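You operate a simulated robot arm through the tools that you are given. There is no shell and no other tool. Be economical: measure what you need, move in short steps, check, and stop when the job is done.

The job below is to be done with a simulated robot arm. You get a single attempt, and the scene is never put back.

JOB
Run the bearing in the checker and feed it the grease that the display asks.
Fine: RUN with the cover closed, open the cover, move the bearing to the grease cup, lid on, FEED; leave it in the cup under the lid.
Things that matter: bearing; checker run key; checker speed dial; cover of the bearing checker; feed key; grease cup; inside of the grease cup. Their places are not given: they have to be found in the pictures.

The check looks at the end state, three seconds after you hand in, the way a careful person would. Anything else that was tipped, shoved, dropped, spilled or broken makes it a failure. A push-on lid holds only when it is set on centred and level and pressed home; a screw cap is set on level and turned clockwise until tight.

ROBOT AND FRAMES
A 6-joint arm with a two-finger parallel gripper, fixed in place. Base frame: the origin is at the foot of the arm, x ahead of it, y to its left, z up; the work surface is at about z = 79. Units: cm, rad, N and s.
With the tool pointing down near the work surface it reaches from about 24 to 64 cm from the base axis. Its first joint turns from -1.152 to 1.152 rad. Payload 2.7 kg.
Tool frame: the origin (TCP) lies between the finger pads and is the grasp point; the fingertips stand 2.3 cm ahead of it; z points along the fingers, y is the line along which they close. The gripper opens to 9.4 cm. The fingers are 3.8 cm wide and 1 cm thick; the gripper's body (5.4 by 9.6 cm) begins 3.9 cm behind the TCP.
Orientation is told as [roll, pitch, yaw] about the base's x, y, z axes, in that order, counted from this pose: with the fingers straight down and closing along the base's y, the tool's x points along the base's -x, its y along +y and its z along -z.

CONTROLS
- The arm moves only by the tool apply_moves. Its argument "targets" is a list of rows, each a list of 3 entries, a list of its own where there are three numbers: the shift along the tool's x, y, z in cm, then the turn, a rotation vector about the tool's x, y, z in rad, then the opening, from 0 (shut) to 1 (fully open). In form: [[[tx, ty, tz], [rx, ry, rz], jaw], ...]. A call has 1 to 10 rows; each row shifts and turns the commanded pose from where the row before left it, along the tool's axes as they then stand. Rows are played at 5 a second. More than 5 cm and 0.15 rad between two rows, or a gripper value outside its range, and nothing of the call is played. Where a pose cannot be reached the arm comes as near as it can. A force on the tool above 70 N (or 10 N above the force at the start of the call, whichever is more), or a blocked arm, ends the call early, and 0.2 s more pass. The fingers move at their own pace (about 4.5 cm/s each) and stop on an object; they squeeze with about 35 N. The grip force told is the motor's: it shows also when the fingers shut on nothing. Time passes only in rows, and 0.2 s behind the last, so rows that do not move let the fingers close. It gives the time, the measured TCP pose, the force on the tool (base axes), the opening and the grip force at its end, in the units of the frame above (readings bear some noise), with the torque about the TCP (base axes, N m) and any sound that the robot's microphone picked up.
- Cameras (640 x 400 px; columns grow to the right, rows downward): "scene" is fixed at [7.16, -43.35, 140.8]; the picture's right is [0.72, -0.70, 0.00], its down [-0.46, -0.47, -0.75] and it looks along [0.52, 0.54, -0.66] (base axes); focal length 345 px, centre (320, 200). "wrist" rides on the gripper at [8.6, 1.6, -7.4] in the tool frame; the picture's right is [-0.18, 0.98, 0.00], its down [-0.58, -0.11, -0.81] and it looks along [-0.79, -0.15, 0.59] (tool axes); focal length 243 px, centre (320, 200).
- grab_frame(camera): a new picture of that camera. No time passes.
- measure_at(camera, pixels): for up to 12 pixels [column, row] of the newest picture of that camera ("zoom" is the newest enlarged one), the place [x, y, z] in the base frame of the surface seen there, good to about 0.2 cm, but the place of the scene camera against the robot may be out by one fixed shift of up to 1.8 cm in any direction. No time passes.
- inspect(camera, box): a new picture of the part [left, top, right, bottom] of that camera's present view, enlarged. No time passes.
- sign_off(): hands the job in; it is judged then, once.

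Keep the steps short. Do not move on a guess: measure, check each grasp and each placing, and mend mistakes. In all there are 80 turns and 34 pictures (those below and enlarged ones count). Leave the gripper open and the arm clear of the work at the hand-in unless told otherwise, and finish with a single line.

The tools are called after "Call:" as a command line: name --argument value ..., lists and objects as JSON in quotes. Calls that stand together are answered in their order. apply_moves: Moves the arm, as the interface text tells. Its arguments: {"type":"object","properties":{"targets":{"type":"array"}},"required":["targets"]} The other tools are called the same way: grab_frame (camera) takes a picture; measure_at (camera, pixels) gives the place of the surface under pixels of a picture; inspect (camera, box) takes an enlarged picture of a part of a camera's view; sign_off () hands the job in.

At the start:

```text
clock: 0.0
ee_pos: [35.89, 2.2, 110.54]
ee_rot: [-0.001, 0.0, -0.002]
wrist_force: [0.4, -0.1, 0.4]
torque: [0.01, 0.0, 0.0]
gripper_width: 9.4
gripper_force: 0.1
```

scene: 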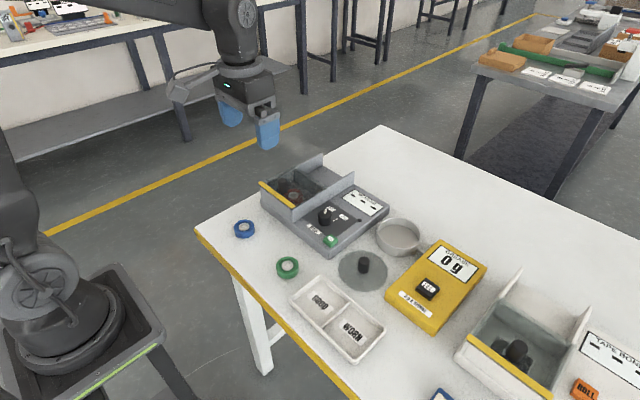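
wrist: 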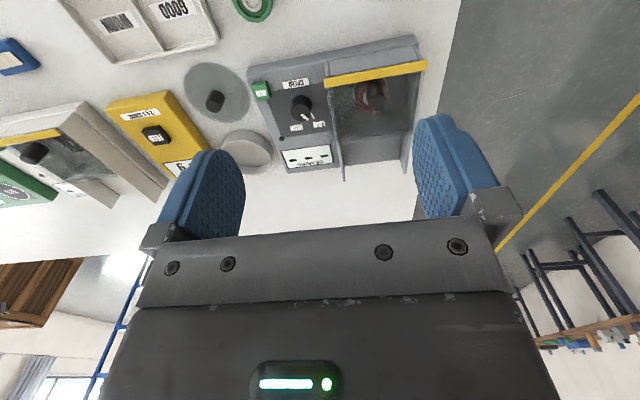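

I start by looking closely at the checker, the cup, and the grease station.

Call:
inspect --camera "scene" --box '[220, 140, 420, 265]'

Call:
inspect --camera "scene" --box '[320, 200, 520, 325]'

Call:
inspect --camera "wrist" --box '[180, 20, 440, 182]'

Call:
measure_at --camera "wrist" --pixels '[[370, 95], [375, 73], [302, 107], [262, 91], [245, 150], [215, 101], [155, 134], [345, 170], [408, 165], [330, 80], [420, 66], [418, 40]]'

Call:
measure_at --camera "scene" --pixels '[[293, 195], [275, 200], [325, 215], [331, 241], [399, 235], [363, 264], [428, 287], [328, 202], [262, 183], [299, 219], [352, 183], [322, 156]]'

```text
3.20 times, centred on (320, 202) of scene
```

zoom: 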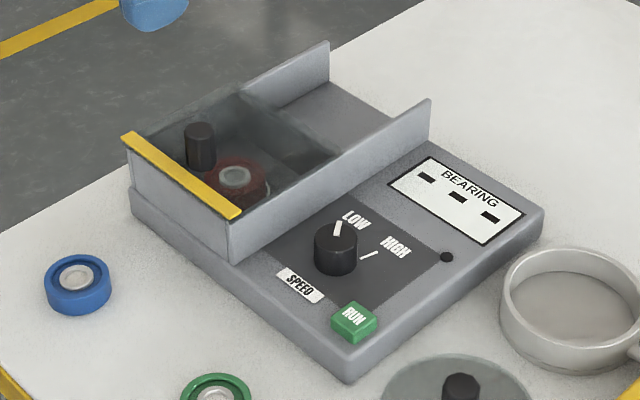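

```text
3.20 times, centred on (420, 262) of scene
```

zoom: 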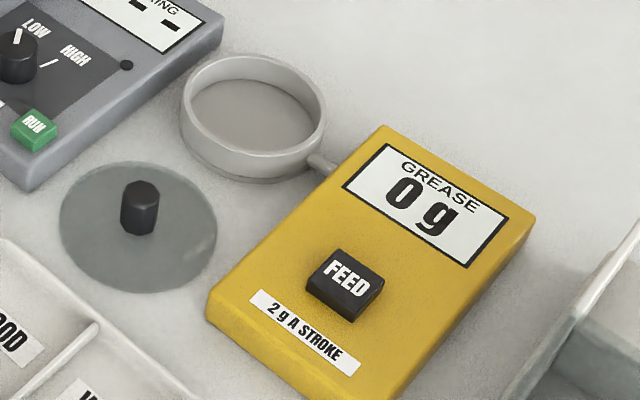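

```text
2.46 times, centred on (310, 101) of wrist
```

zoom: 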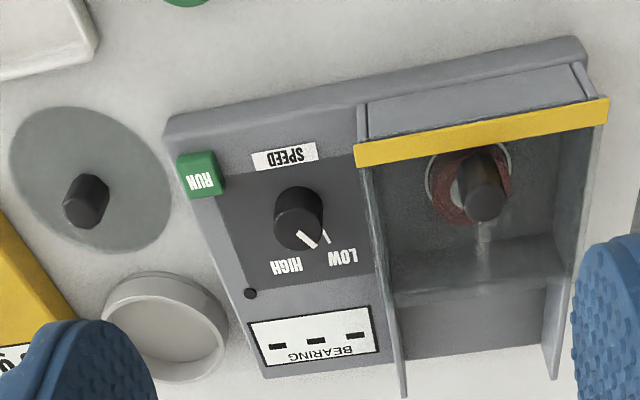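

```text
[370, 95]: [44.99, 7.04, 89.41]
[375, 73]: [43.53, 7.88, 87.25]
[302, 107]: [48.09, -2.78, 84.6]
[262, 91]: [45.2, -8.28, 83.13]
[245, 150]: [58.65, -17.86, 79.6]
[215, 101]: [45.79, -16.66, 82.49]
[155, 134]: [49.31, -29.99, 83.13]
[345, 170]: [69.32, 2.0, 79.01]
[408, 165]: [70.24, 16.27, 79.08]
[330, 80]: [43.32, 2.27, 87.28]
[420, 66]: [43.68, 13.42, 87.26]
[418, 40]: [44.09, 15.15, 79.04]
```

```text
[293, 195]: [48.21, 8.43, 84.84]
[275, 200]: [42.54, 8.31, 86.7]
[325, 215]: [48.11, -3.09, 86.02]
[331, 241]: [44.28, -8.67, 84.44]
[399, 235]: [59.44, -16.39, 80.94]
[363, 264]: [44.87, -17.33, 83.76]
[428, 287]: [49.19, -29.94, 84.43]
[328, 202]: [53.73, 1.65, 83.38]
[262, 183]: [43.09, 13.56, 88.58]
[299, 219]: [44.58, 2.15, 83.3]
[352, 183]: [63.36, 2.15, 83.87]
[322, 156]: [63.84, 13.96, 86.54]
```

The scene camera reads about 1.3 cm too high compared with the wrist camera, so I'll trust the wrist. RUN is at about (45, -8.4, 83.1). I'll shut the gripper and stop above RUN.

Call:
apply_moves --targets '[[[-1.8, -2.12, 3.5], [0, 0, 0], 0], [[-1.8, -2.12, 3.5], [0, 0, 0], 0], [[-1.8, -2.12, 3.5], [0, 0, 0], 0], [[-1.8, -2.12, 3.5], [0, 0, 0], 0], [[-1.8, -2.12, 3.5], [0, 0, 0], 0], [[0, 0, 0], [0, 0, 0], 0], [[0, 0, 0], [0, 0, 0], 0]]'

Call:
grab_frame --camera "wrist"

```text
clock: 1.6
ee_pos: [44.92, -8.54, 93.09]
ee_rot: [0.001, 0.0, 0.001]
wrist_force: [-0.9, 0.1, 0.8]
torque: [-0.02, 0.01, -0.02]
gripper_width: 0.02
gripper_force: 35.2
```

```text
28 pictures are left
```

wrist: 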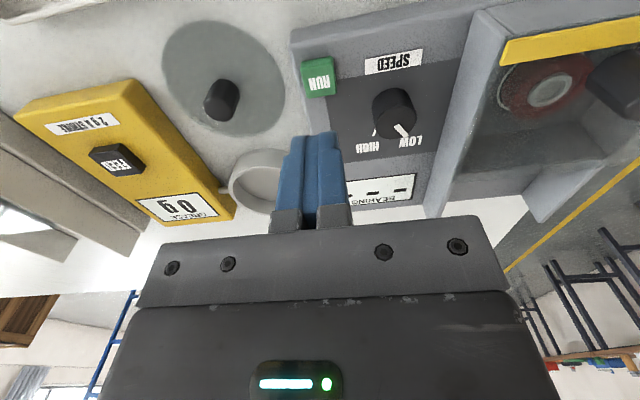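

The pointer looks set to LOW. I'll measure RUN and the other parts in this closer picture.

Call:
measure_at --camera "wrist" --pixels '[[318, 70], [306, 63], [329, 63], [310, 90], [332, 90], [320, 92], [394, 98], [222, 95], [212, 110], [548, 92], [118, 158], [610, 70]]'

```text
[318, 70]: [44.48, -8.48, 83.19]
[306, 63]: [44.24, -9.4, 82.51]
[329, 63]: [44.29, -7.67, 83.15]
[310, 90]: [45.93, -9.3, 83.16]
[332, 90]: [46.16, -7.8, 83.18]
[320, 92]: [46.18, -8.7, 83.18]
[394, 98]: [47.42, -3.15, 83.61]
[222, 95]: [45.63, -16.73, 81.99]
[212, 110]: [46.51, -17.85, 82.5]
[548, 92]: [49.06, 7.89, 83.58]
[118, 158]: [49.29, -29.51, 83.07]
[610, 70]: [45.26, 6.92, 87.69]
```

RUN's centre is at (45.1, -8.5) with its top at 83.2, right under the tool. I'll press down in small steps and then lift.

Call:
apply_moves --targets '[[[-0.1, 0, 3.6], [0, 0, 0], 0], [[0, 0, 3.2], [0, 0, 0], 0], [[0, 0, 0.6], [0, 0, 0], 0], [[0, 0, 0.3], [0, 0, 0], 0], [[0, 0, 0.2], [0, 0, 0], 0]]'

Call:
inspect --camera "scene" --box '[220, 140, 420, 265]'

```text
clock: 2.8
ee_pos: [45.09, -8.32, 85.15]
ee_rot: [-0.001, 0.0, 0.0]
wrist_force: [0.3, 0.2, 1.7]
torque: [0.02, -0.01, 0.0]
gripper_width: 0.02
gripper_force: 35.8
heard: click
```

```text
3.20 times, centred on (320, 202) of scene
```

zoom: 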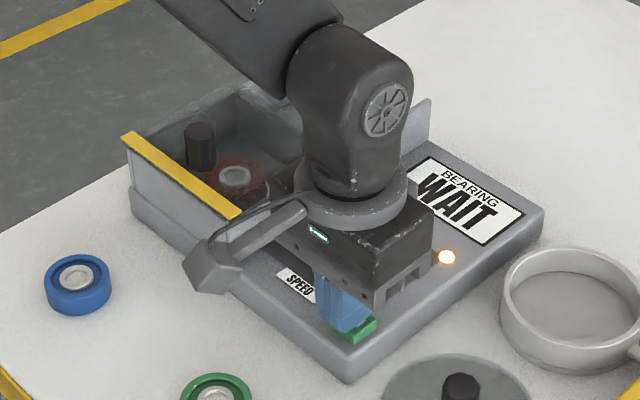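

It clicked, and the display says WAIT. I'll lift, move clear toward the feeder and wait.

Call:
apply_moves --targets '[[[0, 0, -4], [0, 0, 0], 0], [[0, 0, -4], [0, 0, 0], 0], [[0, 0, -3], [0, 0, 0], 0], [[0, 0, 0], [0, 0, 0], 0], [[0, 0, 0], [0, 0, 0], 0], [[0, 0, 0], [0, 0, 0], 0], [[0, 0, 0], [0, 0, 0], 0], [[0, 0, 0], [0, 0, 0], 0], [[0, 0, 0], [0, 0, 0], 0], [[0, 0, 0], [0, 0, 0], 0]]'

Call:
inspect --camera "scene" --box '[220, 140, 420, 265]'

```text
clock: 5.0
ee_pos: [45.1, -8.18, 96.16]
ee_rot: [0.001, 0.0, 0.0]
wrist_force: [0.9, -0.5, 0.8]
torque: [0.0, 0.01, 0.0]
gripper_width: 0.01
gripper_force: 35.1
```

```text
3.20 times, centred on (320, 202) of scene
```

zoom: 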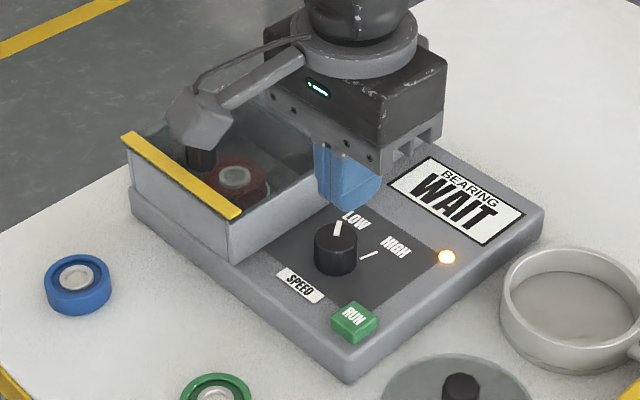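

Still WAIT. I'll give it a few more seconds.

Call:
apply_moves --targets '[[[0, 0, 0], [0, 0, 0], 0], [[0, 0, 0], [0, 0, 0], 0], [[0, 0, 0], [0, 0, 0], 0], [[0, 0, 0], [0, 0, 0], 0], [[0, 0, 0], [0, 0, 0], 0], [[0, 0, 0], [0, 0, 0], 0], [[0, 0, 0], [0, 0, 0], 0], [[0, 0, 0], [0, 0, 0], 0], [[0, 0, 0], [0, 0, 0], 0], [[0, 0, 0], [0, 0, 0], 0]]'

Call:
apply_moves --targets '[[[0, 0, 0], [0, 0, 0], 0], [[0, 0, 0], [0, 0, 0], 0], [[0, 0, 0], [0, 0, 0], 0], [[0, 0, 0], [0, 0, 0], 0], [[0, 0, 0], [0, 0, 0], 0], [[0, 0, 0], [0, 0, 0], 0], [[0, 0, 0], [0, 0, 0], 0], [[0, 0, 0], [0, 0, 0], 0], [[0, 0, 0], [0, 0, 0], 0], [[0, 0, 0], [0, 0, 0], 0]]'

Call:
inspect --camera "scene" --box '[220, 140, 420, 265]'

```text
clock: 7.2
ee_pos: [45.01, -8.33, 96.12]
ee_rot: [0.0, 0.0, -0.001]
wrist_force: [0.2, 0.4, 0.0]
torque: [-0.04, 0.01, 0.01]
gripper_width: 0.0
gripper_force: 35.3
```

```text
clock: 9.4
ee_pos: [45.18, -8.31, 96.11]
ee_rot: [0.0, 0.001, -0.002]
wrist_force: [0.6, 0.4, 0.4]
torque: [0.01, -0.03, -0.01]
gripper_width: 0.0
gripper_force: 34.8
```

```text
3.20 times, centred on (320, 202) of scene
```

zoom: 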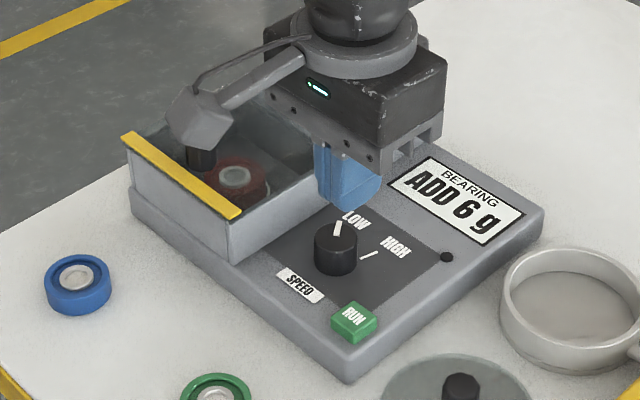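

It says ADD 6 g, and at 2 g a stroke that's three FEED presses. Now for the cover. I'll go above its knob near (45, 7) with the gripper half open and take a picture.

Call:
apply_moves --targets '[[[0, 3.8, -0.6], [0, 0, 0], 0.5], [[0, 3.8, -0.6], [0, 0, 0], 0.5], [[0, 3.8, -0.6], [0, 0, 0], 0.5], [[0, 3.8, -0.6], [0, 0, 0], 0.5]]'

Call:
grab_frame --camera "wrist"

```text
clock: 10.4
ee_pos: [44.96, 6.84, 98.56]
ee_rot: [0.0, 0.0, -0.001]
wrist_force: [0.2, -0.4, -0.8]
torque: [-0.05, 0.0, 0.05]
gripper_width: 4.7
gripper_force: 0.1
```

```text
24 pictures are left
```

wrist: 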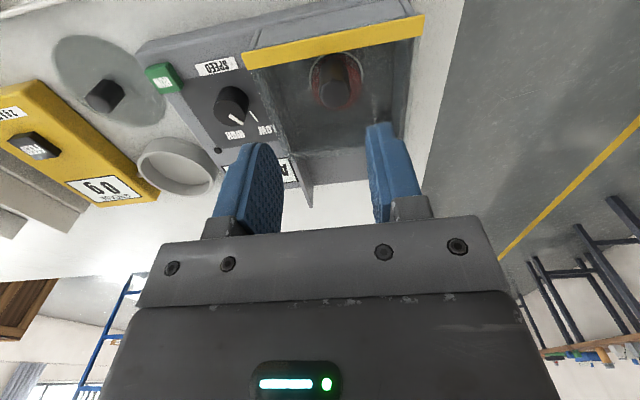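

Call:
measure_at --camera "wrist" --pixels '[[330, 95], [323, 95], [342, 95], [333, 100], [334, 70], [335, 85], [300, 50], [420, 25], [298, 115], [385, 100], [330, 125], [320, 110]]'

Call:
inspect --camera "wrist" --box '[230, 10, 450, 147]'

```text
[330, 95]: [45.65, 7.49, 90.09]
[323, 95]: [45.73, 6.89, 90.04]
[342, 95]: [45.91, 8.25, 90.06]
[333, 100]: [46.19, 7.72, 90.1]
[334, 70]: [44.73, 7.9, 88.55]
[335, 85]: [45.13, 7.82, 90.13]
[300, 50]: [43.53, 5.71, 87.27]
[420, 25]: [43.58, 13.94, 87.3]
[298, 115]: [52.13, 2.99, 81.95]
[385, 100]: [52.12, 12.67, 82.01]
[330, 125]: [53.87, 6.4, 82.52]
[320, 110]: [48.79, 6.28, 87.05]
```

```text
2.91 times, centred on (340, 78) of wrist
```

zoom: 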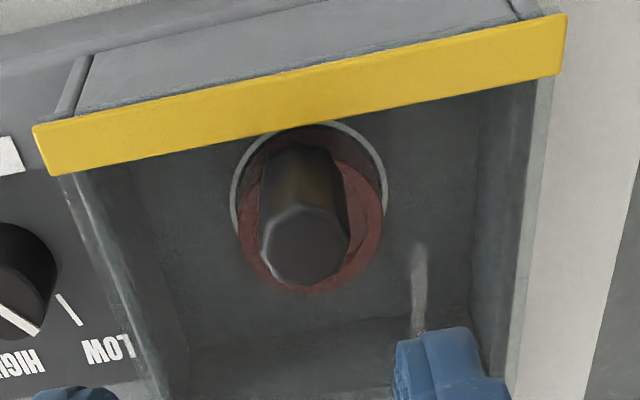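

The cover's knob is at (45.6, 7.6), with its top at 90.1 and the cover plate at 87.1. I'll go down to tip height 87.5 and grip it.

Call:
apply_moves --targets '[[[-0.65, 0.75, 4], [0, 0, 0], 0.5], [[0, 0, 3], [0, 0, 0], 0.5], [[0, 0, 1.75], [0, 0, 0], 0.5], [[0, 0, 0], [0, 0, 0], 0.1], [[0, 0, 0], [0, 0, 0], 0.1], [[0, 0, 0], [0, 0, 0], 0.1], [[0, 0, 0], [0, 0, 0], 0.1]]'

```text
clock: 12.0
ee_pos: [45.78, 7.78, 89.76]
ee_rot: [0.002, -0.003, 0.003]
wrist_force: [-0.1, 21.5, -7.8]
torque: [-0.3, -0.64, 0.08]
gripper_width: 2.17
gripper_force: 45.4
```

I have the knob at 2.2 cm wide, with a side load of 21 N. I'll ease toward +y and then try a small slide along +x.

Call:
apply_moves --targets '[[[0, 0.25, 0], [0, 0, 0], 0.1], [[-0.5, 0, 0], [0, 0, 0], 0.1], [[-0.5, 0, 0], [0, 0, 0], 0.1]]'

```text
clock: 12.8
ee_pos: [46.6, 7.7, 89.72]
ee_rot: [-0.001, 0.001, -0.002]
wrist_force: [-0.7, 3.6, -8.5]
torque: [0.51, -0.82, -0.11]
gripper_width: 2.19
gripper_force: 45.1
```

It slides freely, so I'll go a bit further and look.

Call:
apply_moves --targets '[[[-1, 0, 0], [0, 0, 0], 0.1], [[-1, 0, 0], [0, 0, 0], 0.1], [[-1, 0, 0], [0, 0, 0], 0.1]]'

Call:
inspect --camera "scene" --box '[220, 140, 420, 265]'

```text
clock: 13.6
ee_pos: [49.68, 7.84, 89.77]
ee_rot: [-0.001, 0.001, -0.001]
wrist_force: [-0.1, -5.1, -9.7]
torque: [0.36, -0.15, -0.06]
gripper_width: 2.15
gripper_force: 45.1
```

```text
3.20 times, centred on (320, 202) of scene
```

zoom: 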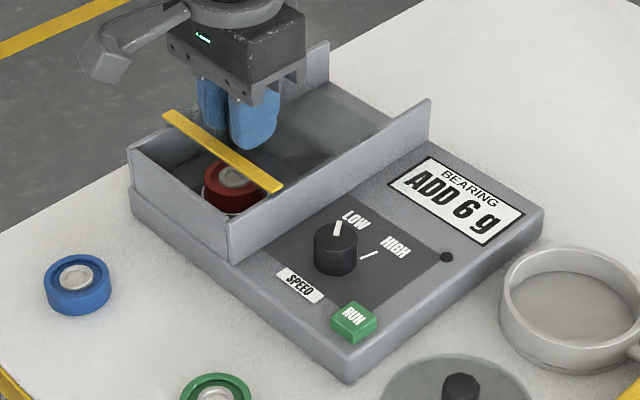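

The cover slides back. I'll keep sliding it toward the end of the rails.

Call:
apply_moves --targets '[[[-1, 0, 0], [0, 0, 0], 0.1], [[-1, 0, 0], [0, 0, 0], 0.1], [[-1, 0, 0], [0, 0, 0], 0.1], [[-1, 0, 0], [0, 0, 0], 0.1], [[-1, 0, 0], [0, 0, 0], 0.1]]'

```text
clock: 14.8
ee_pos: [54.73, 7.72, 89.7]
ee_rot: [-0.001, 0.0, -0.001]
wrist_force: [0.1, -12.8, -4.4]
torque: [0.35, 0.94, 0.05]
gripper_width: 2.17
gripper_force: 44.8
```

Call:
apply_moves --targets '[[[-0.4, -0.1, 0], [0, 0, 0], 0.1], [[-0.4, 0, 0], [0, 0, 0], 0.1]]'

Call:
inspect --camera "scene" --box '[220, 120, 420, 245]'

```text
clock: 15.4
ee_pos: [55.51, 7.86, 89.84]
ee_rot: [0.0, 0.0, -0.001]
wrist_force: [-0.2, -7.5, -7.9]
torque: [-0.58, 0.64, -0.12]
gripper_width: 2.19
gripper_force: 44.6
```

```text
3.20 times, centred on (320, 182) of scene
```

zoom: 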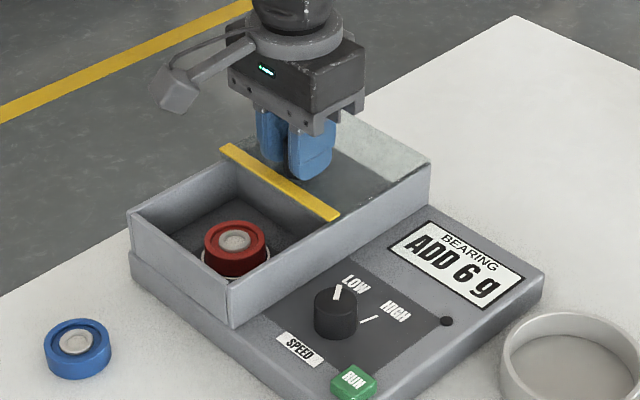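

The cover is open and the red bearing is uncovered. I'll let go, rise, and move back over the bearing for a wrist picture.

Call:
apply_moves --targets '[[[0, 0, 0], [0, 0, 0], 0.45], [[0, 0, 0], [0, 0, 0], 0.45], [[0, 0, -4.5], [0, 0, 0], 0.45], [[0, 0, -4.5], [0, 0, 0], 0.65], [[3.5, 0, 0], [0, 0, 0], 0.65], [[4, 0, 0], [0, 0, 0], 0.65]]'

Call:
grab_frame --camera "wrist"

```text
clock: 16.8
ee_pos: [47.92, 7.94, 98.81]
ee_rot: [0.002, 0.0, 0.0]
wrist_force: [-0.5, -0.6, -0.5]
torque: [-0.01, -0.01, 0.01]
gripper_width: 6.1
gripper_force: 0.0
```

```text
20 pictures are left
```

wrist: 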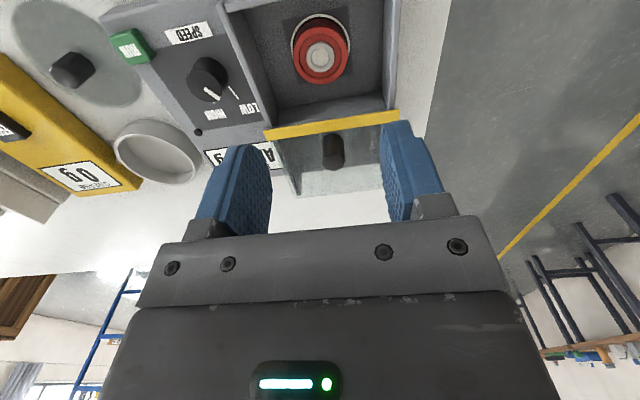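

Call:
measure_at --camera "wrist" --pixels '[[320, 57], [297, 60], [346, 55], [321, 80], [318, 25], [310, 105], [230, 30], [382, 50], [115, 152], [202, 155], [165, 124], [155, 160]]'

Call:
inspect --camera "wrist" --box '[230, 0, 430, 125]'

```text
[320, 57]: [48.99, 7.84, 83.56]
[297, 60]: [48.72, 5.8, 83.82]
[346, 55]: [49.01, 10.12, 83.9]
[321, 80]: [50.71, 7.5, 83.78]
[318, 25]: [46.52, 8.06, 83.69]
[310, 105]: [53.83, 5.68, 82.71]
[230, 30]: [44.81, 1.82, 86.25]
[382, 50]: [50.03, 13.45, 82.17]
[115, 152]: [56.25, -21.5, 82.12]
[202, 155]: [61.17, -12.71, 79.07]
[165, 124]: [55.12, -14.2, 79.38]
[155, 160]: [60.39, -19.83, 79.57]
```

```text
3.20 times, centred on (330, 62) of wrist
```

zoom: 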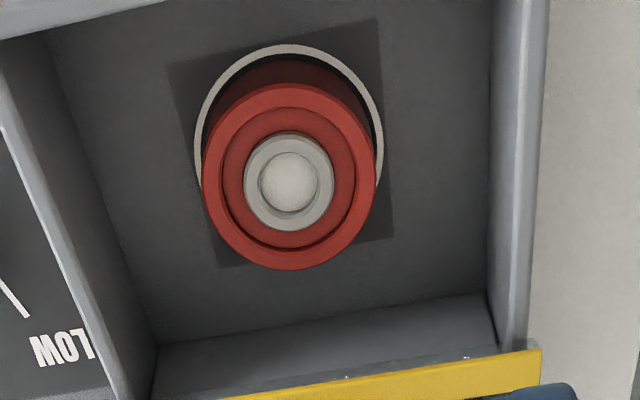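

The bearing is centred at (48.7, 7.9), about 4.3 cm across, with its top at 83.8. I'll go down to TCP 84.5 and grip it.

Call:
apply_moves --targets '[[[-0.8, 0, 4.5], [0, 0, 0], 0.65], [[0, 0, 4.5], [0, 0, 0], 0.65], [[0, 0, 3.3], [0, 0, 0], 0.65], [[0, 0, 2], [0, 0, 0], 0.65], [[0, 0, 0], [0, 0, 0], 0.65]]'

Call:
grab_frame --camera "wrist"

```text
clock: 18.0
ee_pos: [48.9, 7.85, 84.49]
ee_rot: [-0.001, 0.0, 0.0]
wrist_force: [-0.1, 0.1, 0.4]
torque: [0.01, 0.0, 0.01]
gripper_width: 6.12
gripper_force: 0.0
```

```text
18 pictures are left
```

wrist: 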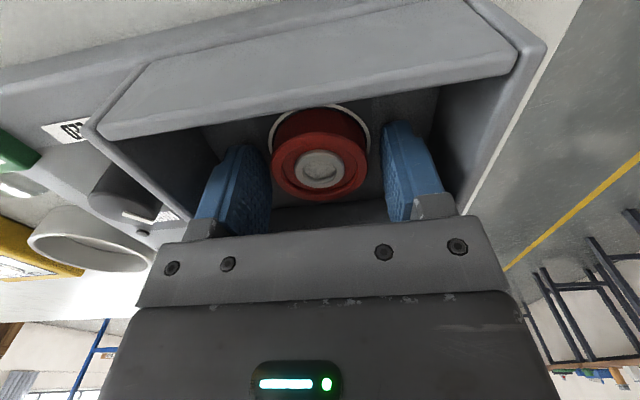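

The fingers straddle the bearing, so I'll close on it.

Call:
apply_moves --targets '[[[0, 0, 0], [0, 0, 0], 0.3], [[0, 0, 0], [0, 0, 0], 0.3], [[0, 0, 0], [0, 0, 0], 0.3], [[0, 0, 0], [0, 0, 0], 0.3]]'

Call:
measure_at --camera "wrist" --pixels '[[30, 243], [90, 208], [150, 255], [90, 262]]'

```text
clock: 19.0
ee_pos: [48.77, 7.89, 84.5]
ee_rot: [0.0, 0.001, 0.0]
wrist_force: [0.0, -0.7, 0.2]
torque: [-0.03, 0.0, 0.01]
gripper_width: 4.65
gripper_force: 34.6
```

```text
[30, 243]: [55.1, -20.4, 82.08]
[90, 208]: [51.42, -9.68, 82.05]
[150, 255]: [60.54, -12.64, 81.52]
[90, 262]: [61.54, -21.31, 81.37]
```

It's gripped at 4.65 cm. I'll lift it straight up.

Call:
apply_moves --targets '[[[0, 0, -1], [0, 0, 0], 0.3], [[0, 0, -2], [0, 0, 0], 0.3], [[0, 0, -3], [0, 0, 0], 0.3], [[0, 0, -4], [0, 0, 0], 0.3], [[0, 0, -2.5], [0, 0, 0], 0.3]]'

Call:
grab_frame --camera "wrist"

```text
clock: 20.2
ee_pos: [48.73, 7.67, 97.11]
ee_rot: [-0.002, 0.001, 0.001]
wrist_force: [1.0, -0.2, -0.9]
torque: [0.0, -0.03, 0.04]
gripper_width: 4.65
gripper_force: 34.7
```

```text
17 pictures are left
```

wrist: 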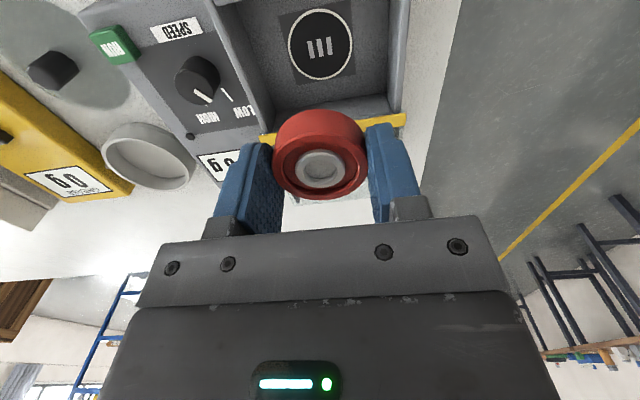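

The bearing is held. I'll measure the cup rim and floor from here.

Call:
measure_at --camera "wrist" --pixels '[[104, 143], [191, 164], [128, 125], [180, 137], [113, 165], [175, 186], [145, 180], [150, 124], [150, 150], [140, 165], [165, 160]]'

Call:
inspect --camera "wrist" --box '[60, 90, 260, 215]'

```text
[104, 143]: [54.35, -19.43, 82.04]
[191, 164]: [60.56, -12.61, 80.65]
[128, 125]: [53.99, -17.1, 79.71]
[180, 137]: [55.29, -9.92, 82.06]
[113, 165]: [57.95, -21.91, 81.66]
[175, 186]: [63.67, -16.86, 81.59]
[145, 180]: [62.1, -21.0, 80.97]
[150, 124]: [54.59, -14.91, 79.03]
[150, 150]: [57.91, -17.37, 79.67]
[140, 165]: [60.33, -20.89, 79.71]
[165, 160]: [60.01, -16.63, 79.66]
```

```text
3.20 times, centred on (160, 152) of wrist
```

zoom: 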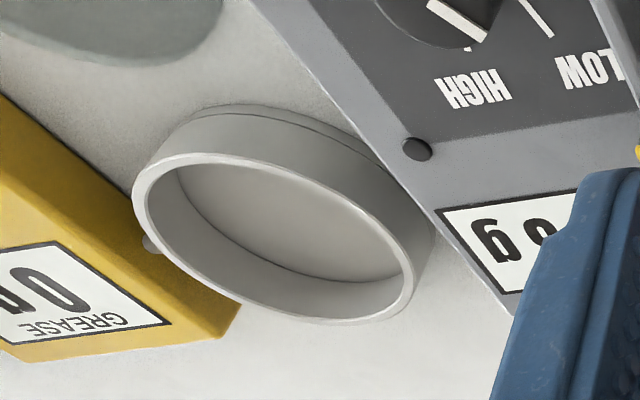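

Call:
measure_at --camera "zoom" --pixels '[[150, 182], [200, 159], [250, 162], [330, 193], [390, 238], [408, 270], [395, 305], [340, 319], [270, 304], [200, 268], [160, 230], [141, 205]]'

```text
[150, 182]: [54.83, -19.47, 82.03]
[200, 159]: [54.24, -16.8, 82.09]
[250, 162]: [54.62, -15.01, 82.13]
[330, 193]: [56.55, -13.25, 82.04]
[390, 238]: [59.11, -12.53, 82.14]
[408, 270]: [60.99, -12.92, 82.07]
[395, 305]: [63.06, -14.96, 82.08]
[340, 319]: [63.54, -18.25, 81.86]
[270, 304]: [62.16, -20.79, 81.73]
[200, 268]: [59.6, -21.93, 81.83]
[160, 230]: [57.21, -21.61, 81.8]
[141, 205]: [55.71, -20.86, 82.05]
```

The cup's centre is (58.9, -17.2), its rim is at 82.05 and its floor at 79.7. I'll carry the bearing over it at height.

Call:
apply_moves --targets '[[[-1.7, -4.17, 0], [0, 0, 0], 0.3], [[-1.7, -4.17, 0], [0, 0, 0], 0.3], [[-1.7, -4.17, 0], [0, 0, 0], 0.3], [[-1.7, -4.17, 0], [0, 0, 0], 0.3], [[-1.7, -4.17, 0], [0, 0, 0], 0.3], [[-1.7, -4.17, 0], [0, 0, 0], 0.3], [[0, 0, 4], [0, 0, 0], 0.3], [[0, 0, 4], [0, 0, 0], 0.3], [[0, 0, 0], [0, 0, 0], 0.3]]'

Call:
grab_frame --camera "wrist"

Call:
grab_frame --camera "scene"

```text
clock: 22.2
ee_pos: [59.02, -17.21, 88.89]
ee_rot: [0.0, 0.001, 0.001]
wrist_force: [-0.4, -0.5, -1.1]
torque: [0.02, -0.01, 0.02]
gripper_width: 4.64
gripper_force: 34.7
```

```text
15 pictures are left
```

wrist: 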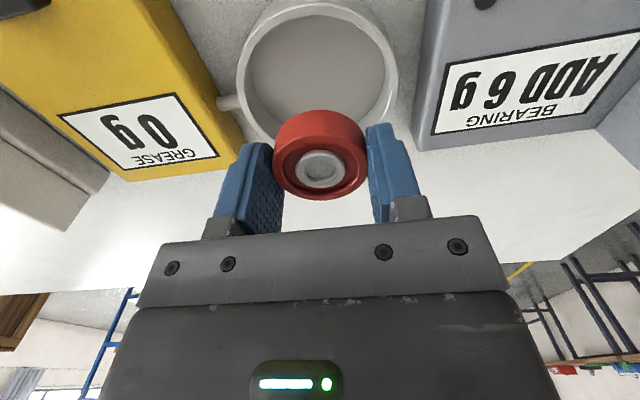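

```text
14 pictures are left
```

scene: 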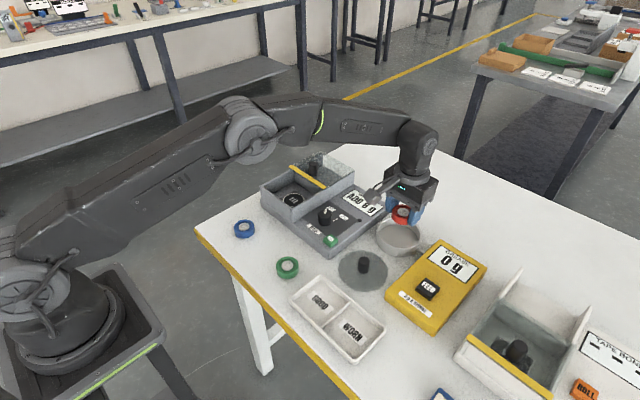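

Now I'll check the cup rim from here, since this view is closer.

Call:
measure_at --camera "wrist" --pixels '[[241, 70], [393, 70], [318, 6], [260, 25], [372, 22], [255, 120], [385, 115], [315, 60]]'

```text
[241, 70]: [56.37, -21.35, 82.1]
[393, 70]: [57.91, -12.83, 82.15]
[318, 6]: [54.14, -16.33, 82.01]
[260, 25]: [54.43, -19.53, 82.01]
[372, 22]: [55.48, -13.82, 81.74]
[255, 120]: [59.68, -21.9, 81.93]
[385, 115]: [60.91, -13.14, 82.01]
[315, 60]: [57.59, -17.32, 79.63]
```

The centre is confirmed. I'll lower until the bearing touches the floor.

Call:
apply_moves --targets '[[[0.1, 0, 3.5], [0, 0, 0], 0.3], [[0, 0, 2], [0, 0, 0], 0.3], [[0, 0, 0.5], [0, 0, 0], 0.3], [[0, 0, 0.2], [0, 0, 0], 0.3], [[0, 0, 0], [0, 0, 0], 0.3]]'

```text
clock: 23.4
ee_pos: [58.88, -17.24, 82.73]
ee_rot: [0.001, -0.001, 0.0]
wrist_force: [0.0, 0.0, -0.6]
torque: [0.03, 0.0, 0.0]
gripper_width: 4.64
gripper_force: 35.6
```

Call:
apply_moves --targets '[[[0, 0, 0.15], [0, 0, 0], 0.3], [[0, 0, 0.15], [0, 0, 0], 0.3], [[0, 0, 0], [0, 0, 0], 0.3]]'

```text
clock: 24.2
ee_pos: [58.99, -17.27, 82.46]
ee_rot: [0.001, 0.0, 0.0]
wrist_force: [0.1, 0.2, -0.9]
torque: [-0.03, 0.03, -0.03]
gripper_width: 4.64
gripper_force: 35.0
```

Nothing touching yet. I'll keep lowering slowly; the tips are at about 80.2 and the floor is at 79.7.

Call:
apply_moves --targets '[[[0.05, 0, 0.12], [0, 0, 0], 0.3], [[0, 0, 0.12], [0, 0, 0], 0.3], [[0, 0, 0], [0, 0, 0], 0.3]]'

```text
clock: 25.0
ee_pos: [58.95, -17.26, 82.25]
ee_rot: [0.002, 0.0, 0.0]
wrist_force: [-0.3, -0.3, -0.7]
torque: [0.01, 0.0, -0.02]
gripper_width: 4.64
gripper_force: 35.3
```

Call:
apply_moves --targets '[[[0, 0, 0.1], [0, 0, 0], 0.3], [[0, 0, 0.08], [0, 0, 0], 0.3], [[0, 0, 0], [0, 0, 0], 0.3]]'

```text
clock: 25.8
ee_pos: [58.81, -17.36, 82.21]
ee_rot: [-0.002, -0.001, 0.001]
wrist_force: [0.3, -0.5, 2.0]
torque: [-0.01, 0.03, 0.0]
gripper_width: 4.65
gripper_force: 35.0
```

Contact: there's now +2 N upward. I'll open a little to release it, then lift straight up.

Call:
apply_moves --targets '[[[0, 0, 0], [0, 0, 0], 0.55], [[0, 0, 0], [0, 0, 0], 0.55], [[0, 0, -1.5], [0, 0, 0], 0.55], [[0, 0, -3], [0, 0, 0], 0.55], [[0, 0, -4], [0, 0, 0], 0.55], [[0, 0, -4], [0, 0, 0], 0.4]]'

```text
clock: 27.2
ee_pos: [58.75, -17.3, 94.59]
ee_rot: [-0.001, 0.003, 0.0]
wrist_force: [0.4, 0.4, 0.5]
torque: [-0.02, 0.0, 0.02]
gripper_width: 3.76
gripper_force: 0.0
```

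Next is the lid. I'll go above it near (46, -17) and take a picture that also shows the cup.

Call:
apply_moves --targets '[[[4.3, 0, 0], [0, 0, 0], 0.4], [[4.3, 0, 0], [0, 0, 0], 0.4], [[4.3, 0, 0], [0, 0, 0], 0.4], [[0, 0, 0], [0, 0, 0], 0.4]]'

Call:
grab_frame --camera "wrist"

```text
clock: 28.2
ee_pos: [45.76, -17.3, 94.54]
ee_rot: [0.002, -0.001, 0.001]
wrist_force: [-0.4, 0.1, -0.1]
torque: [-0.02, -0.02, 0.03]
gripper_width: 3.77
gripper_force: 0.1
```

```text
13 pictures are left
```

wrist: 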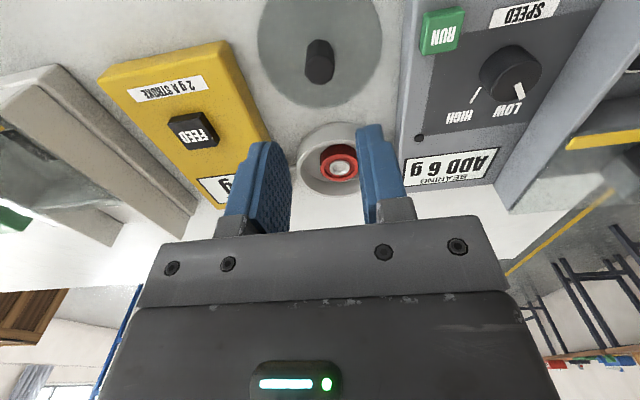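

The bearing lies in the cup. I'll zoom in on the lid and the cup.

Call:
inspect --camera "wrist" --box '[230, 0, 430, 125]'

Call:
measure_at --camera "wrist" --pixels '[[320, 70], [312, 70], [329, 70], [320, 60], [320, 80], [319, 48], [262, 40], [379, 40], [320, 104], [290, 92], [358, 88], [340, 168]]'

```text
3.20 times, centred on (330, 62) of wrist
```

zoom: 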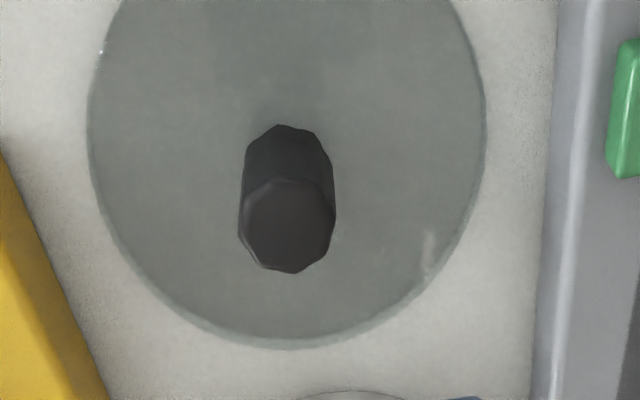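

```text
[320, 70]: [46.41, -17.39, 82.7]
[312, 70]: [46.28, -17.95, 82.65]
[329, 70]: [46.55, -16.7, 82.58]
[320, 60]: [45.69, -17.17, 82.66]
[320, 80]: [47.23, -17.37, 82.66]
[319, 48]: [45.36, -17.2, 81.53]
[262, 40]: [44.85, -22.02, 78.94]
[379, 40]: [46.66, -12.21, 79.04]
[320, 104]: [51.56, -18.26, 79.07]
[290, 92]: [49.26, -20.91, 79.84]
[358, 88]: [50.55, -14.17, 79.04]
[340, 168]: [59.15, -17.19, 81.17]
```

The lid's knob is at (46.4, -17.35), with its top at 82.65 and the disc top at about 79.9. I'll go down to TCP 82.45 and grip it.

Call:
apply_moves --targets '[[[-0.6, -0.03, 4], [0, 0, 0], 0.4], [[0, 0, 4], [0, 0, 0], 0.4], [[0, 0, 3], [0, 0, 0], 0.4], [[0, 0, 1.05], [0, 0, 0], 0.4], [[0, 0, 0], [0, 0, 0], 0.1], [[0, 0, 0], [0, 0, 0], 0.1], [[0, 0, 0], [0, 0, 0], 0.1]]'

```text
clock: 29.8
ee_pos: [46.46, -17.21, 82.57]
ee_rot: [0.0, 0.001, 0.0]
wrist_force: [-0.8, -0.2, -0.6]
torque: [-0.02, 0.02, 0.02]
gripper_width: 2.26
gripper_force: 35.0
```

It's gripped at 2.26 cm. I'll lift and look.

Call:
apply_moves --targets '[[[0, 0, -1], [0, 0, 0], 0.1], [[0, 0, -3], [0, 0, 0], 0.1], [[0, 0, -4], [0, 0, 0], 0.1], [[0, 0, 0], [0, 0, 0], 0.1]]'

Call:
grab_frame --camera "wrist"

```text
clock: 30.8
ee_pos: [46.53, -17.23, 90.56]
ee_rot: [0.0, 0.002, -0.001]
wrist_force: [0.1, 0.6, 0.1]
torque: [0.01, -0.01, 0.02]
gripper_width: 2.27
gripper_force: 35.3
```

```text
11 pictures are left
```

wrist: 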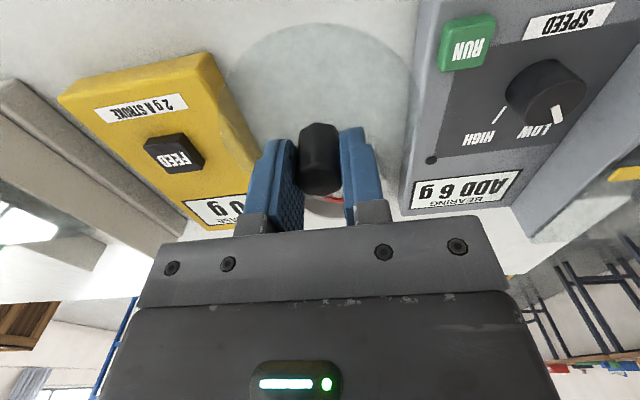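

The lid is in hand. I'll measure its rim to find its centre relative to the tool.

Call:
measure_at --camera "wrist" --pixels '[[228, 90], [229, 75], [406, 85], [408, 100], [317, 25], [250, 55], [390, 50], [320, 178], [320, 165], [320, 192], [300, 70], [355, 70]]'

```text
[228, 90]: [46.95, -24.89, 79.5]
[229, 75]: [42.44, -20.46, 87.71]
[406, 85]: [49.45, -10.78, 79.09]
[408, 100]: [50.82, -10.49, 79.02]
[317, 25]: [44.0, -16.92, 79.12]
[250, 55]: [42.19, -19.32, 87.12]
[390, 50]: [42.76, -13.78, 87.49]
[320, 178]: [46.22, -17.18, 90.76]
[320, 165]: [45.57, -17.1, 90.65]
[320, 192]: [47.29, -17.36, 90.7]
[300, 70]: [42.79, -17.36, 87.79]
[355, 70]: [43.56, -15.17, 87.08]
```

The lid is centred on the TCP to within about 0.1 cm. I'll move +12.4 cm in x over the cup and lower to just above the rim (contact should be at TCP ≈ 85.5).

Call:
apply_moves --targets '[[[-4.1, 0, 0], [0, 0, 0], 0.1], [[-4.1, 0, 0], [0, 0, 0], 0.1], [[-4.2, 0, 0], [0, 0, 0], 0.1], [[0, 0, 2.5], [0, 0, 0], 0.1], [[0, 0, 1.5], [0, 0, 0], 0.1], [[0, 0, 0], [0, 0, 0], 0.1]]'

Call:
inspect --camera "scene" --box '[320, 170, 480, 270]'

Call:
grab_frame --camera "wrist"

```text
clock: 32.2
ee_pos: [59.04, -17.28, 86.52]
ee_rot: [0.0, 0.0, 0.002]
wrist_force: [0.4, 0.8, -0.6]
torque: [-0.03, -0.02, 0.03]
gripper_width: 2.25
gripper_force: 34.9
```

```text
4.00 times, centred on (400, 220) of scene
```

zoom: 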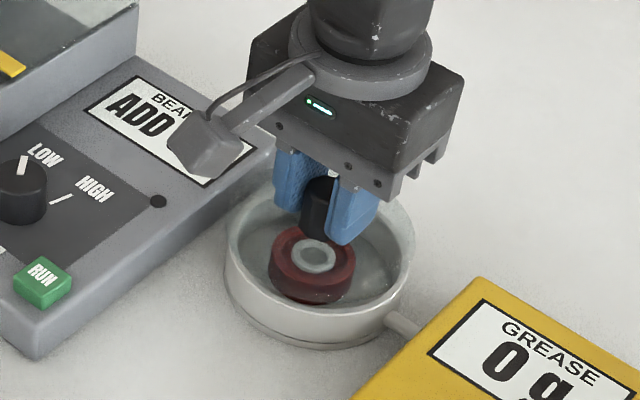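

```text
9 pictures are left
```

wrist: 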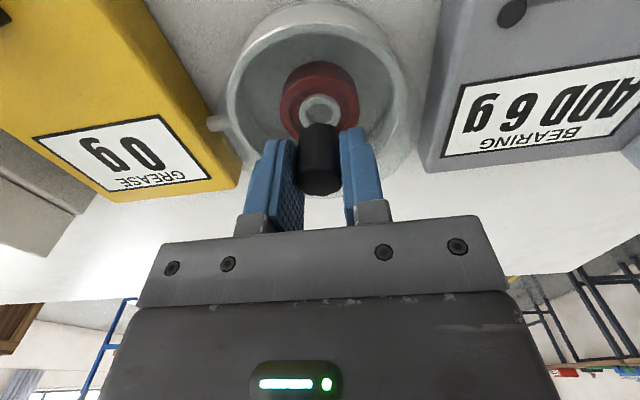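

The lid sits concentric over the cup. I'll lower in small steps.

Call:
apply_moves --targets '[[[0.08, 0, 0.5], [0, 0, 0], 0.1], [[0, 0, 0.3], [0, 0, 0], 0.1], [[0, 0, 0.15], [0, 0, 0], 0.1], [[0, 0, 0.15], [0, 0, 0], 0.1], [[0, 0, 0], [0, 0, 0], 0.1]]'

```text
clock: 33.4
ee_pos: [58.87, -17.35, 85.53]
ee_rot: [0.001, -0.003, 0.001]
wrist_force: [0.0, -1.8, 3.5]
torque: [-0.04, -0.22, -0.07]
gripper_width: 2.27
gripper_force: 34.8
```

Contact at 85.5, as expected. I'll press on gently to seat it.

Call:
apply_moves --targets '[[[0, 0, 0.15], [0, 0, 0], 0.1], [[0, 0, 0.15], [0, 0, 0], 0.1], [[0, 0, 0.15], [0, 0, 0], 0.1], [[0, 0, 0], [0, 0, 0], 0.1]]'

```text
clock: 34.4
ee_pos: [58.89, -17.29, 85.46]
ee_rot: [-0.002, -0.007, 0.0]
wrist_force: [-14.8, 2.9, 38.3]
torque: [0.41, 0.49, 0.05]
gripper_width: 2.23
gripper_force: 34.8
```

It reached 38 N without moving any further. I'll ease off, release, rise, and look at how the lid sits.

Call:
apply_moves --targets '[[[0, 0, -0.4], [0, 0, 0], 0.1], [[0, 0, 0], [0, 0, 0], 0.4], [[0, 0, 0], [0, 0, 0], 0.4], [[0, 0, -4], [0, 0, 0], 0.4], [[0, 0, -4], [0, 0, 0], 0], [[4, 0, 0], [0, 0, 0], 0], [[4, 0, 0], [0, 0, 0], 0]]'

Call:
grab_frame --camera "wrist"

Call:
inspect --camera "scene" --box '[320, 190, 480, 290]'

```text
clock: 36.0
ee_pos: [50.69, -17.25, 93.34]
ee_rot: [0.002, -0.001, 0.0]
wrist_force: [0.0, -0.3, 0.2]
torque: [-0.03, 0.01, 0.0]
gripper_width: 0.01
gripper_force: 35.5
heard: snap
```

```text
8 pictures are left
```

wrist: 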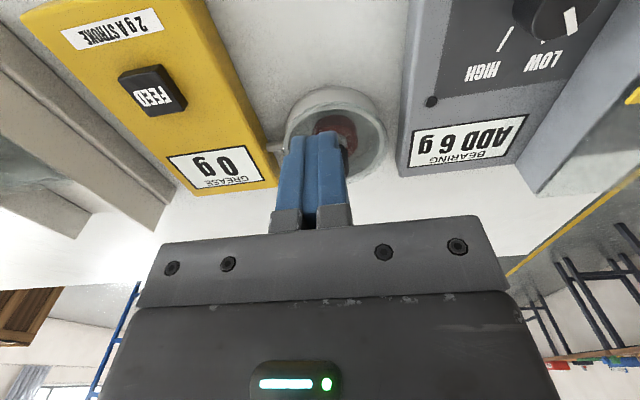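

```text
4.00 times, centred on (400, 240) of scene
```

zoom: 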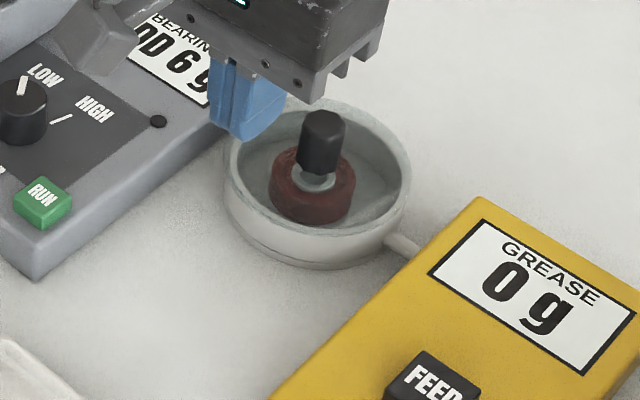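

A snap was heard. It isn't clear whether that was seating or coming loose, so I'll press with shut fingers on the knob top (≈85.6, so TCP ≈ 87.9) to be sure.

Call:
measure_at --camera "zoom" --pixels '[[323, 122], [312, 120], [335, 122], [240, 160], [400, 160], [320, 248], [300, 104]]'

Call:
apply_moves --targets '[[[-4.1, 0, 0], [0, 0, 0], 0], [[-4.1, 0, 0], [0, 0, 0], 0], [[0, 0, 3], [0, 0, 0], 0], [[0, 0, 1.8], [0, 0, 0], 0], [[0, 0, 0], [0, 0, 0], 0]]'

```text
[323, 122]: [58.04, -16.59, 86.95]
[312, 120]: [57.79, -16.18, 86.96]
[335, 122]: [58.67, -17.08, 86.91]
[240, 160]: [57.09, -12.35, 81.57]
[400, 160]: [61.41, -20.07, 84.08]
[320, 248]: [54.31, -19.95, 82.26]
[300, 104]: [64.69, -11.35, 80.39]
```

```text
clock: 37.2
ee_pos: [58.98, -17.32, 88.53]
ee_rot: [0.001, 0.0, 0.0]
wrist_force: [-0.2, -0.3, -0.1]
torque: [0.04, 0.01, 0.0]
gripper_width: 0.0
gripper_force: 35.2
```

Call:
apply_moves --targets '[[[0, 0, 0.4], [0, 0, 0], 0], [[0, 0, 0.2], [0, 0, 0], 0], [[0, 0, 0.15], [0, 0, 0], 0], [[0, 0, 0.15], [0, 0, 0], 0], [[0, 0, 0.15], [0, 0, 0], 0], [[0, 0, 0.1], [0, 0, 0], 0], [[0, 0, 0], [0, 0, 0], 0]]'

```text
clock: 38.8
ee_pos: [59.02, -17.29, 87.8]
ee_rot: [-0.002, -0.003, 0.0]
wrist_force: [-16.4, 5.4, 36.6]
torque: [0.14, 0.54, 0.02]
gripper_width: 0.03
gripper_force: 34.8
```

No snap at 37 N. I'll press a bit harder, still under the 70 N limit.

Call:
apply_moves --targets '[[[0, 0, 0.1], [0, 0, 0], 0], [[0, 0, 0.1], [0, 0, 0], 0], [[0, 0, 0], [0, 0, 0], 0]]'

```text
clock: 39.6
ee_pos: [58.96, -17.3, 87.89]
ee_rot: [-0.001, -0.005, -0.001]
wrist_force: [-21.2, 4.2, 44.1]
torque: [0.15, 0.71, 0.0]
gripper_width: 0.02
gripper_force: 34.4
```

Call:
apply_moves --targets '[[[0, 0, 0.15], [0, 0, 0], 0], [[0, 0, 0], [0, 0, 0], 0], [[0, 0, -0.6], [0, 0, 0], 0], [[0, 0, -0.7], [0, 0, 0], 0], [[0, 0, 0], [0, 0, 0], 0]]'

```text
clock: 40.8
ee_pos: [58.92, -17.1, 88.2]
ee_rot: [0.001, 0.003, 0.001]
wrist_force: [0.0, -0.5, 0.3]
torque: [-0.02, -0.01, 0.0]
gripper_width: 0.0
gripper_force: 34.5
```

No new snap this time. As a light check that it's seated, I'll grip the knob again and pull up very slightly, watching the force.

Call:
apply_moves --targets '[[[0, -0.1, 0], [0, 0, 0], 0.4], [[0, 0, 0], [0, 0, 0], 0.4], [[0, 0, 0], [0, 0, 0], 0.4], [[0, 0, 2], [0, 0, 0], 0.4], [[0, 0, 0.5], [0, 0, 0], 0.4], [[0, 0, 0], [0, 0, 0], 0.1], [[0, 0, 0], [0, 0, 0], 0.1], [[0, 0, 0], [0, 0, 0], 0.1]]'

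Call:
apply_moves --targets '[[[0, 0, -0.1], [0, 0, 0], 0.1], [[0, 0, 0], [0, 0, 0], 0.1]]'

```text
clock: 42.6
ee_pos: [59.0, -17.29, 85.76]
ee_rot: [0.0, 0.0, 0.001]
wrist_force: [0.1, -0.3, 0.8]
torque: [0.02, 0.0, 0.0]
gripper_width: 2.27
gripper_force: 35.2
heard: snap
```

```text
clock: 43.2
ee_pos: [58.95, -17.39, 86.01]
ee_rot: [0.001, -0.001, -0.001]
wrist_force: [-0.8, 0.1, 0.1]
torque: [0.0, 0.0, -0.01]
gripper_width: 2.27
gripper_force: 34.9
```

A second snap came as I gripped the knob, and the lid now moves freely. So the first snap was probably the lid seating, and this one it letting go. I'll repeat the press-home and then release, listening at each step.

Call:
apply_moves --targets '[[[0, 0, 0.2], [0, 0, 0], 0.1], [[0, 0, 0.2], [0, 0, 0], 0.1], [[0, 0, 0.2], [0, 0, 0], 0.1], [[0, 0, 0.15], [0, 0, 0], 0.1], [[0, 0, 0], [0, 0, 0], 0.1]]'

```text
clock: 44.4
ee_pos: [59.16, -17.43, 85.77]
ee_rot: [-0.001, -0.009, 0.0]
wrist_force: [-15.0, 2.9, 40.9]
torque: [0.42, 0.41, 0.02]
gripper_width: 2.25
gripper_force: 35.4
```

Call:
apply_moves --targets '[[[0, 0, -0.3], [0, 0, 0], 0.1], [[0, 0, -0.25], [0, 0, 0], 0.1], [[0, 0, 0], [0, 0, 0], 0.1]]'

Call:
apply_moves --targets '[[[0, 0, 0], [0, 0, 0], 0.4], [[0, 0, 0], [0, 0, 0], 0.4], [[0, 0, 0], [0, 0, 0], 0.4]]'

```text
clock: 45.2
ee_pos: [59.0, -17.36, 85.81]
ee_rot: [-0.001, -0.003, -0.001]
wrist_force: [5.1, -1.7, 13.4]
torque: [0.13, -0.77, -0.17]
gripper_width: 2.28
gripper_force: 34.7
```

```text
clock: 46.0
ee_pos: [59.03, -17.34, 85.68]
ee_rot: [0.001, 0.0, 0.001]
wrist_force: [0.4, -0.8, 0.5]
torque: [0.01, 0.03, 0.0]
gripper_width: 3.76
gripper_force: 0.0
heard: snap
```

The snap came on release, so the lid seats when I let go and unlatches when I grip it. I'll leave it alone now. Next I rise, shut the fingers and go above FEED near (49.3, -29.7).

Call:
apply_moves --targets '[[[0, 0, -4], [0, 0, 0], 0.4], [[0, 0, -4], [0, 0, 0], 0], [[3.2, -3.1, 0], [0, 0, 0], 0], [[3.2, -3.1, 0], [0, 0, 0], 0], [[3.2, -3.1, 0], [0, 0, 0], 0], [[0, -3.1, 0], [0, 0, 0], 0], [[0, 0, 0], [0, 0, 0], 0]]'

Call:
grab_frame --camera "wrist"

```text
clock: 47.6
ee_pos: [49.44, -29.94, 93.82]
ee_rot: [0.0, 0.001, -0.001]
wrist_force: [0.4, 0.6, 0.9]
torque: [0.0, -0.01, -0.04]
gripper_width: 0.0
gripper_force: 35.1
```

```text
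6 pictures are left
```

wrist: 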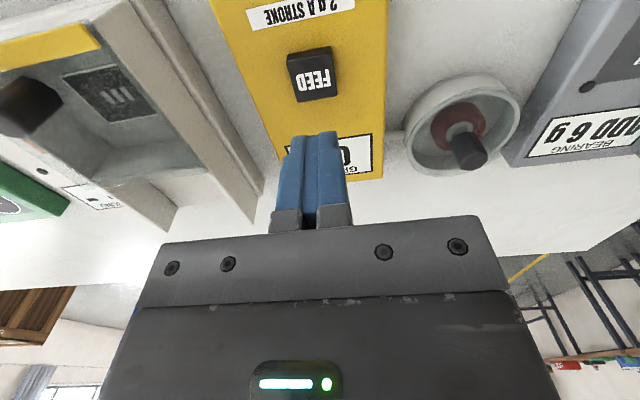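

Call:
measure_at --camera "wrist" --pixels '[[297, 77], [329, 73], [313, 76], [315, 92], [299, 98], [334, 93], [312, 62], [280, 90], [412, 130], [465, 78], [515, 105], [440, 175]]'

```text
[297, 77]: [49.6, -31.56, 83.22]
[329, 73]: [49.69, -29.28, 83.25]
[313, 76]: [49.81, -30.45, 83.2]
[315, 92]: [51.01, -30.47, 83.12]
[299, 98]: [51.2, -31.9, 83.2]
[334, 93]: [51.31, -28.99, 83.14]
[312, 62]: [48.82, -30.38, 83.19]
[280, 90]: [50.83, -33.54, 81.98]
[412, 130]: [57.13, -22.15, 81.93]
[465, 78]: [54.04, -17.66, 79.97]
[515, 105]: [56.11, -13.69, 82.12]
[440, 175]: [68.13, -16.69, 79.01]
```

FEED's centre is at (50.0, -30.4), with its top at 83.2. I'll do the first press and lift.

Call:
apply_moves --targets '[[[-0.5, -0.45, 4], [0, 0, 0], 0], [[0, 0, 3.3], [0, 0, 0], 0], [[0, 0, 0.7], [0, 0, 0], 0], [[0, 0, 0.3], [0, 0, 0], 0], [[0, 0, 0.25], [0, 0, 0], 0]]'

Call:
apply_moves --targets '[[[0, 0, -1.5], [0, 0, 0], 0], [[0, 0, -1], [0, 0, 0], 0], [[0, 0, 0], [0, 0, 0], 0], [[0, 0, 0], [0, 0, 0], 0], [[0, 0, 0], [0, 0, 0], 0]]'

Call:
inspect --camera "scene" --box '[320, 190, 520, 315]'

```text
clock: 48.8
ee_pos: [49.99, -30.25, 85.13]
ee_rot: [0.0, -0.002, 0.0]
wrist_force: [0.0, -0.9, 1.7]
torque: [0.01, -0.01, 0.03]
gripper_width: 0.02
gripper_force: 34.9
```

```text
clock: 50.0
ee_pos: [49.87, -30.26, 87.74]
ee_rot: [-0.001, 0.0, -0.001]
wrist_force: [0.4, 0.4, 0.6]
torque: [0.01, 0.03, 0.02]
gripper_width: 0.0
gripper_force: 35.3
```

```text
3.20 times, centred on (420, 252) of scene
```

zoom: 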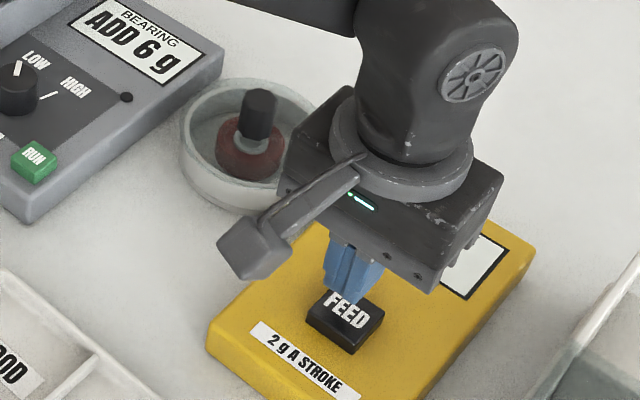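

No click was heard and the display is hidden, so that press was probably too shallow. I'll press deeper, in fine steps, and listen.

Call:
apply_moves --targets '[[[0, 0, 1.5], [0, 0, 0], 0], [[0, 0, 1.0], [0, 0, 0], 0], [[0, 0, 0.15], [0, 0, 0], 0], [[0, 0, 0], [0, 0, 0], 0]]'

```text
clock: 51.0
ee_pos: [49.92, -30.29, 85.05]
ee_rot: [-0.001, 0.0, 0.001]
wrist_force: [0.5, 1.2, 2.5]
torque: [0.04, 0.04, -0.04]
gripper_width: 0.0
gripper_force: 35.1
```

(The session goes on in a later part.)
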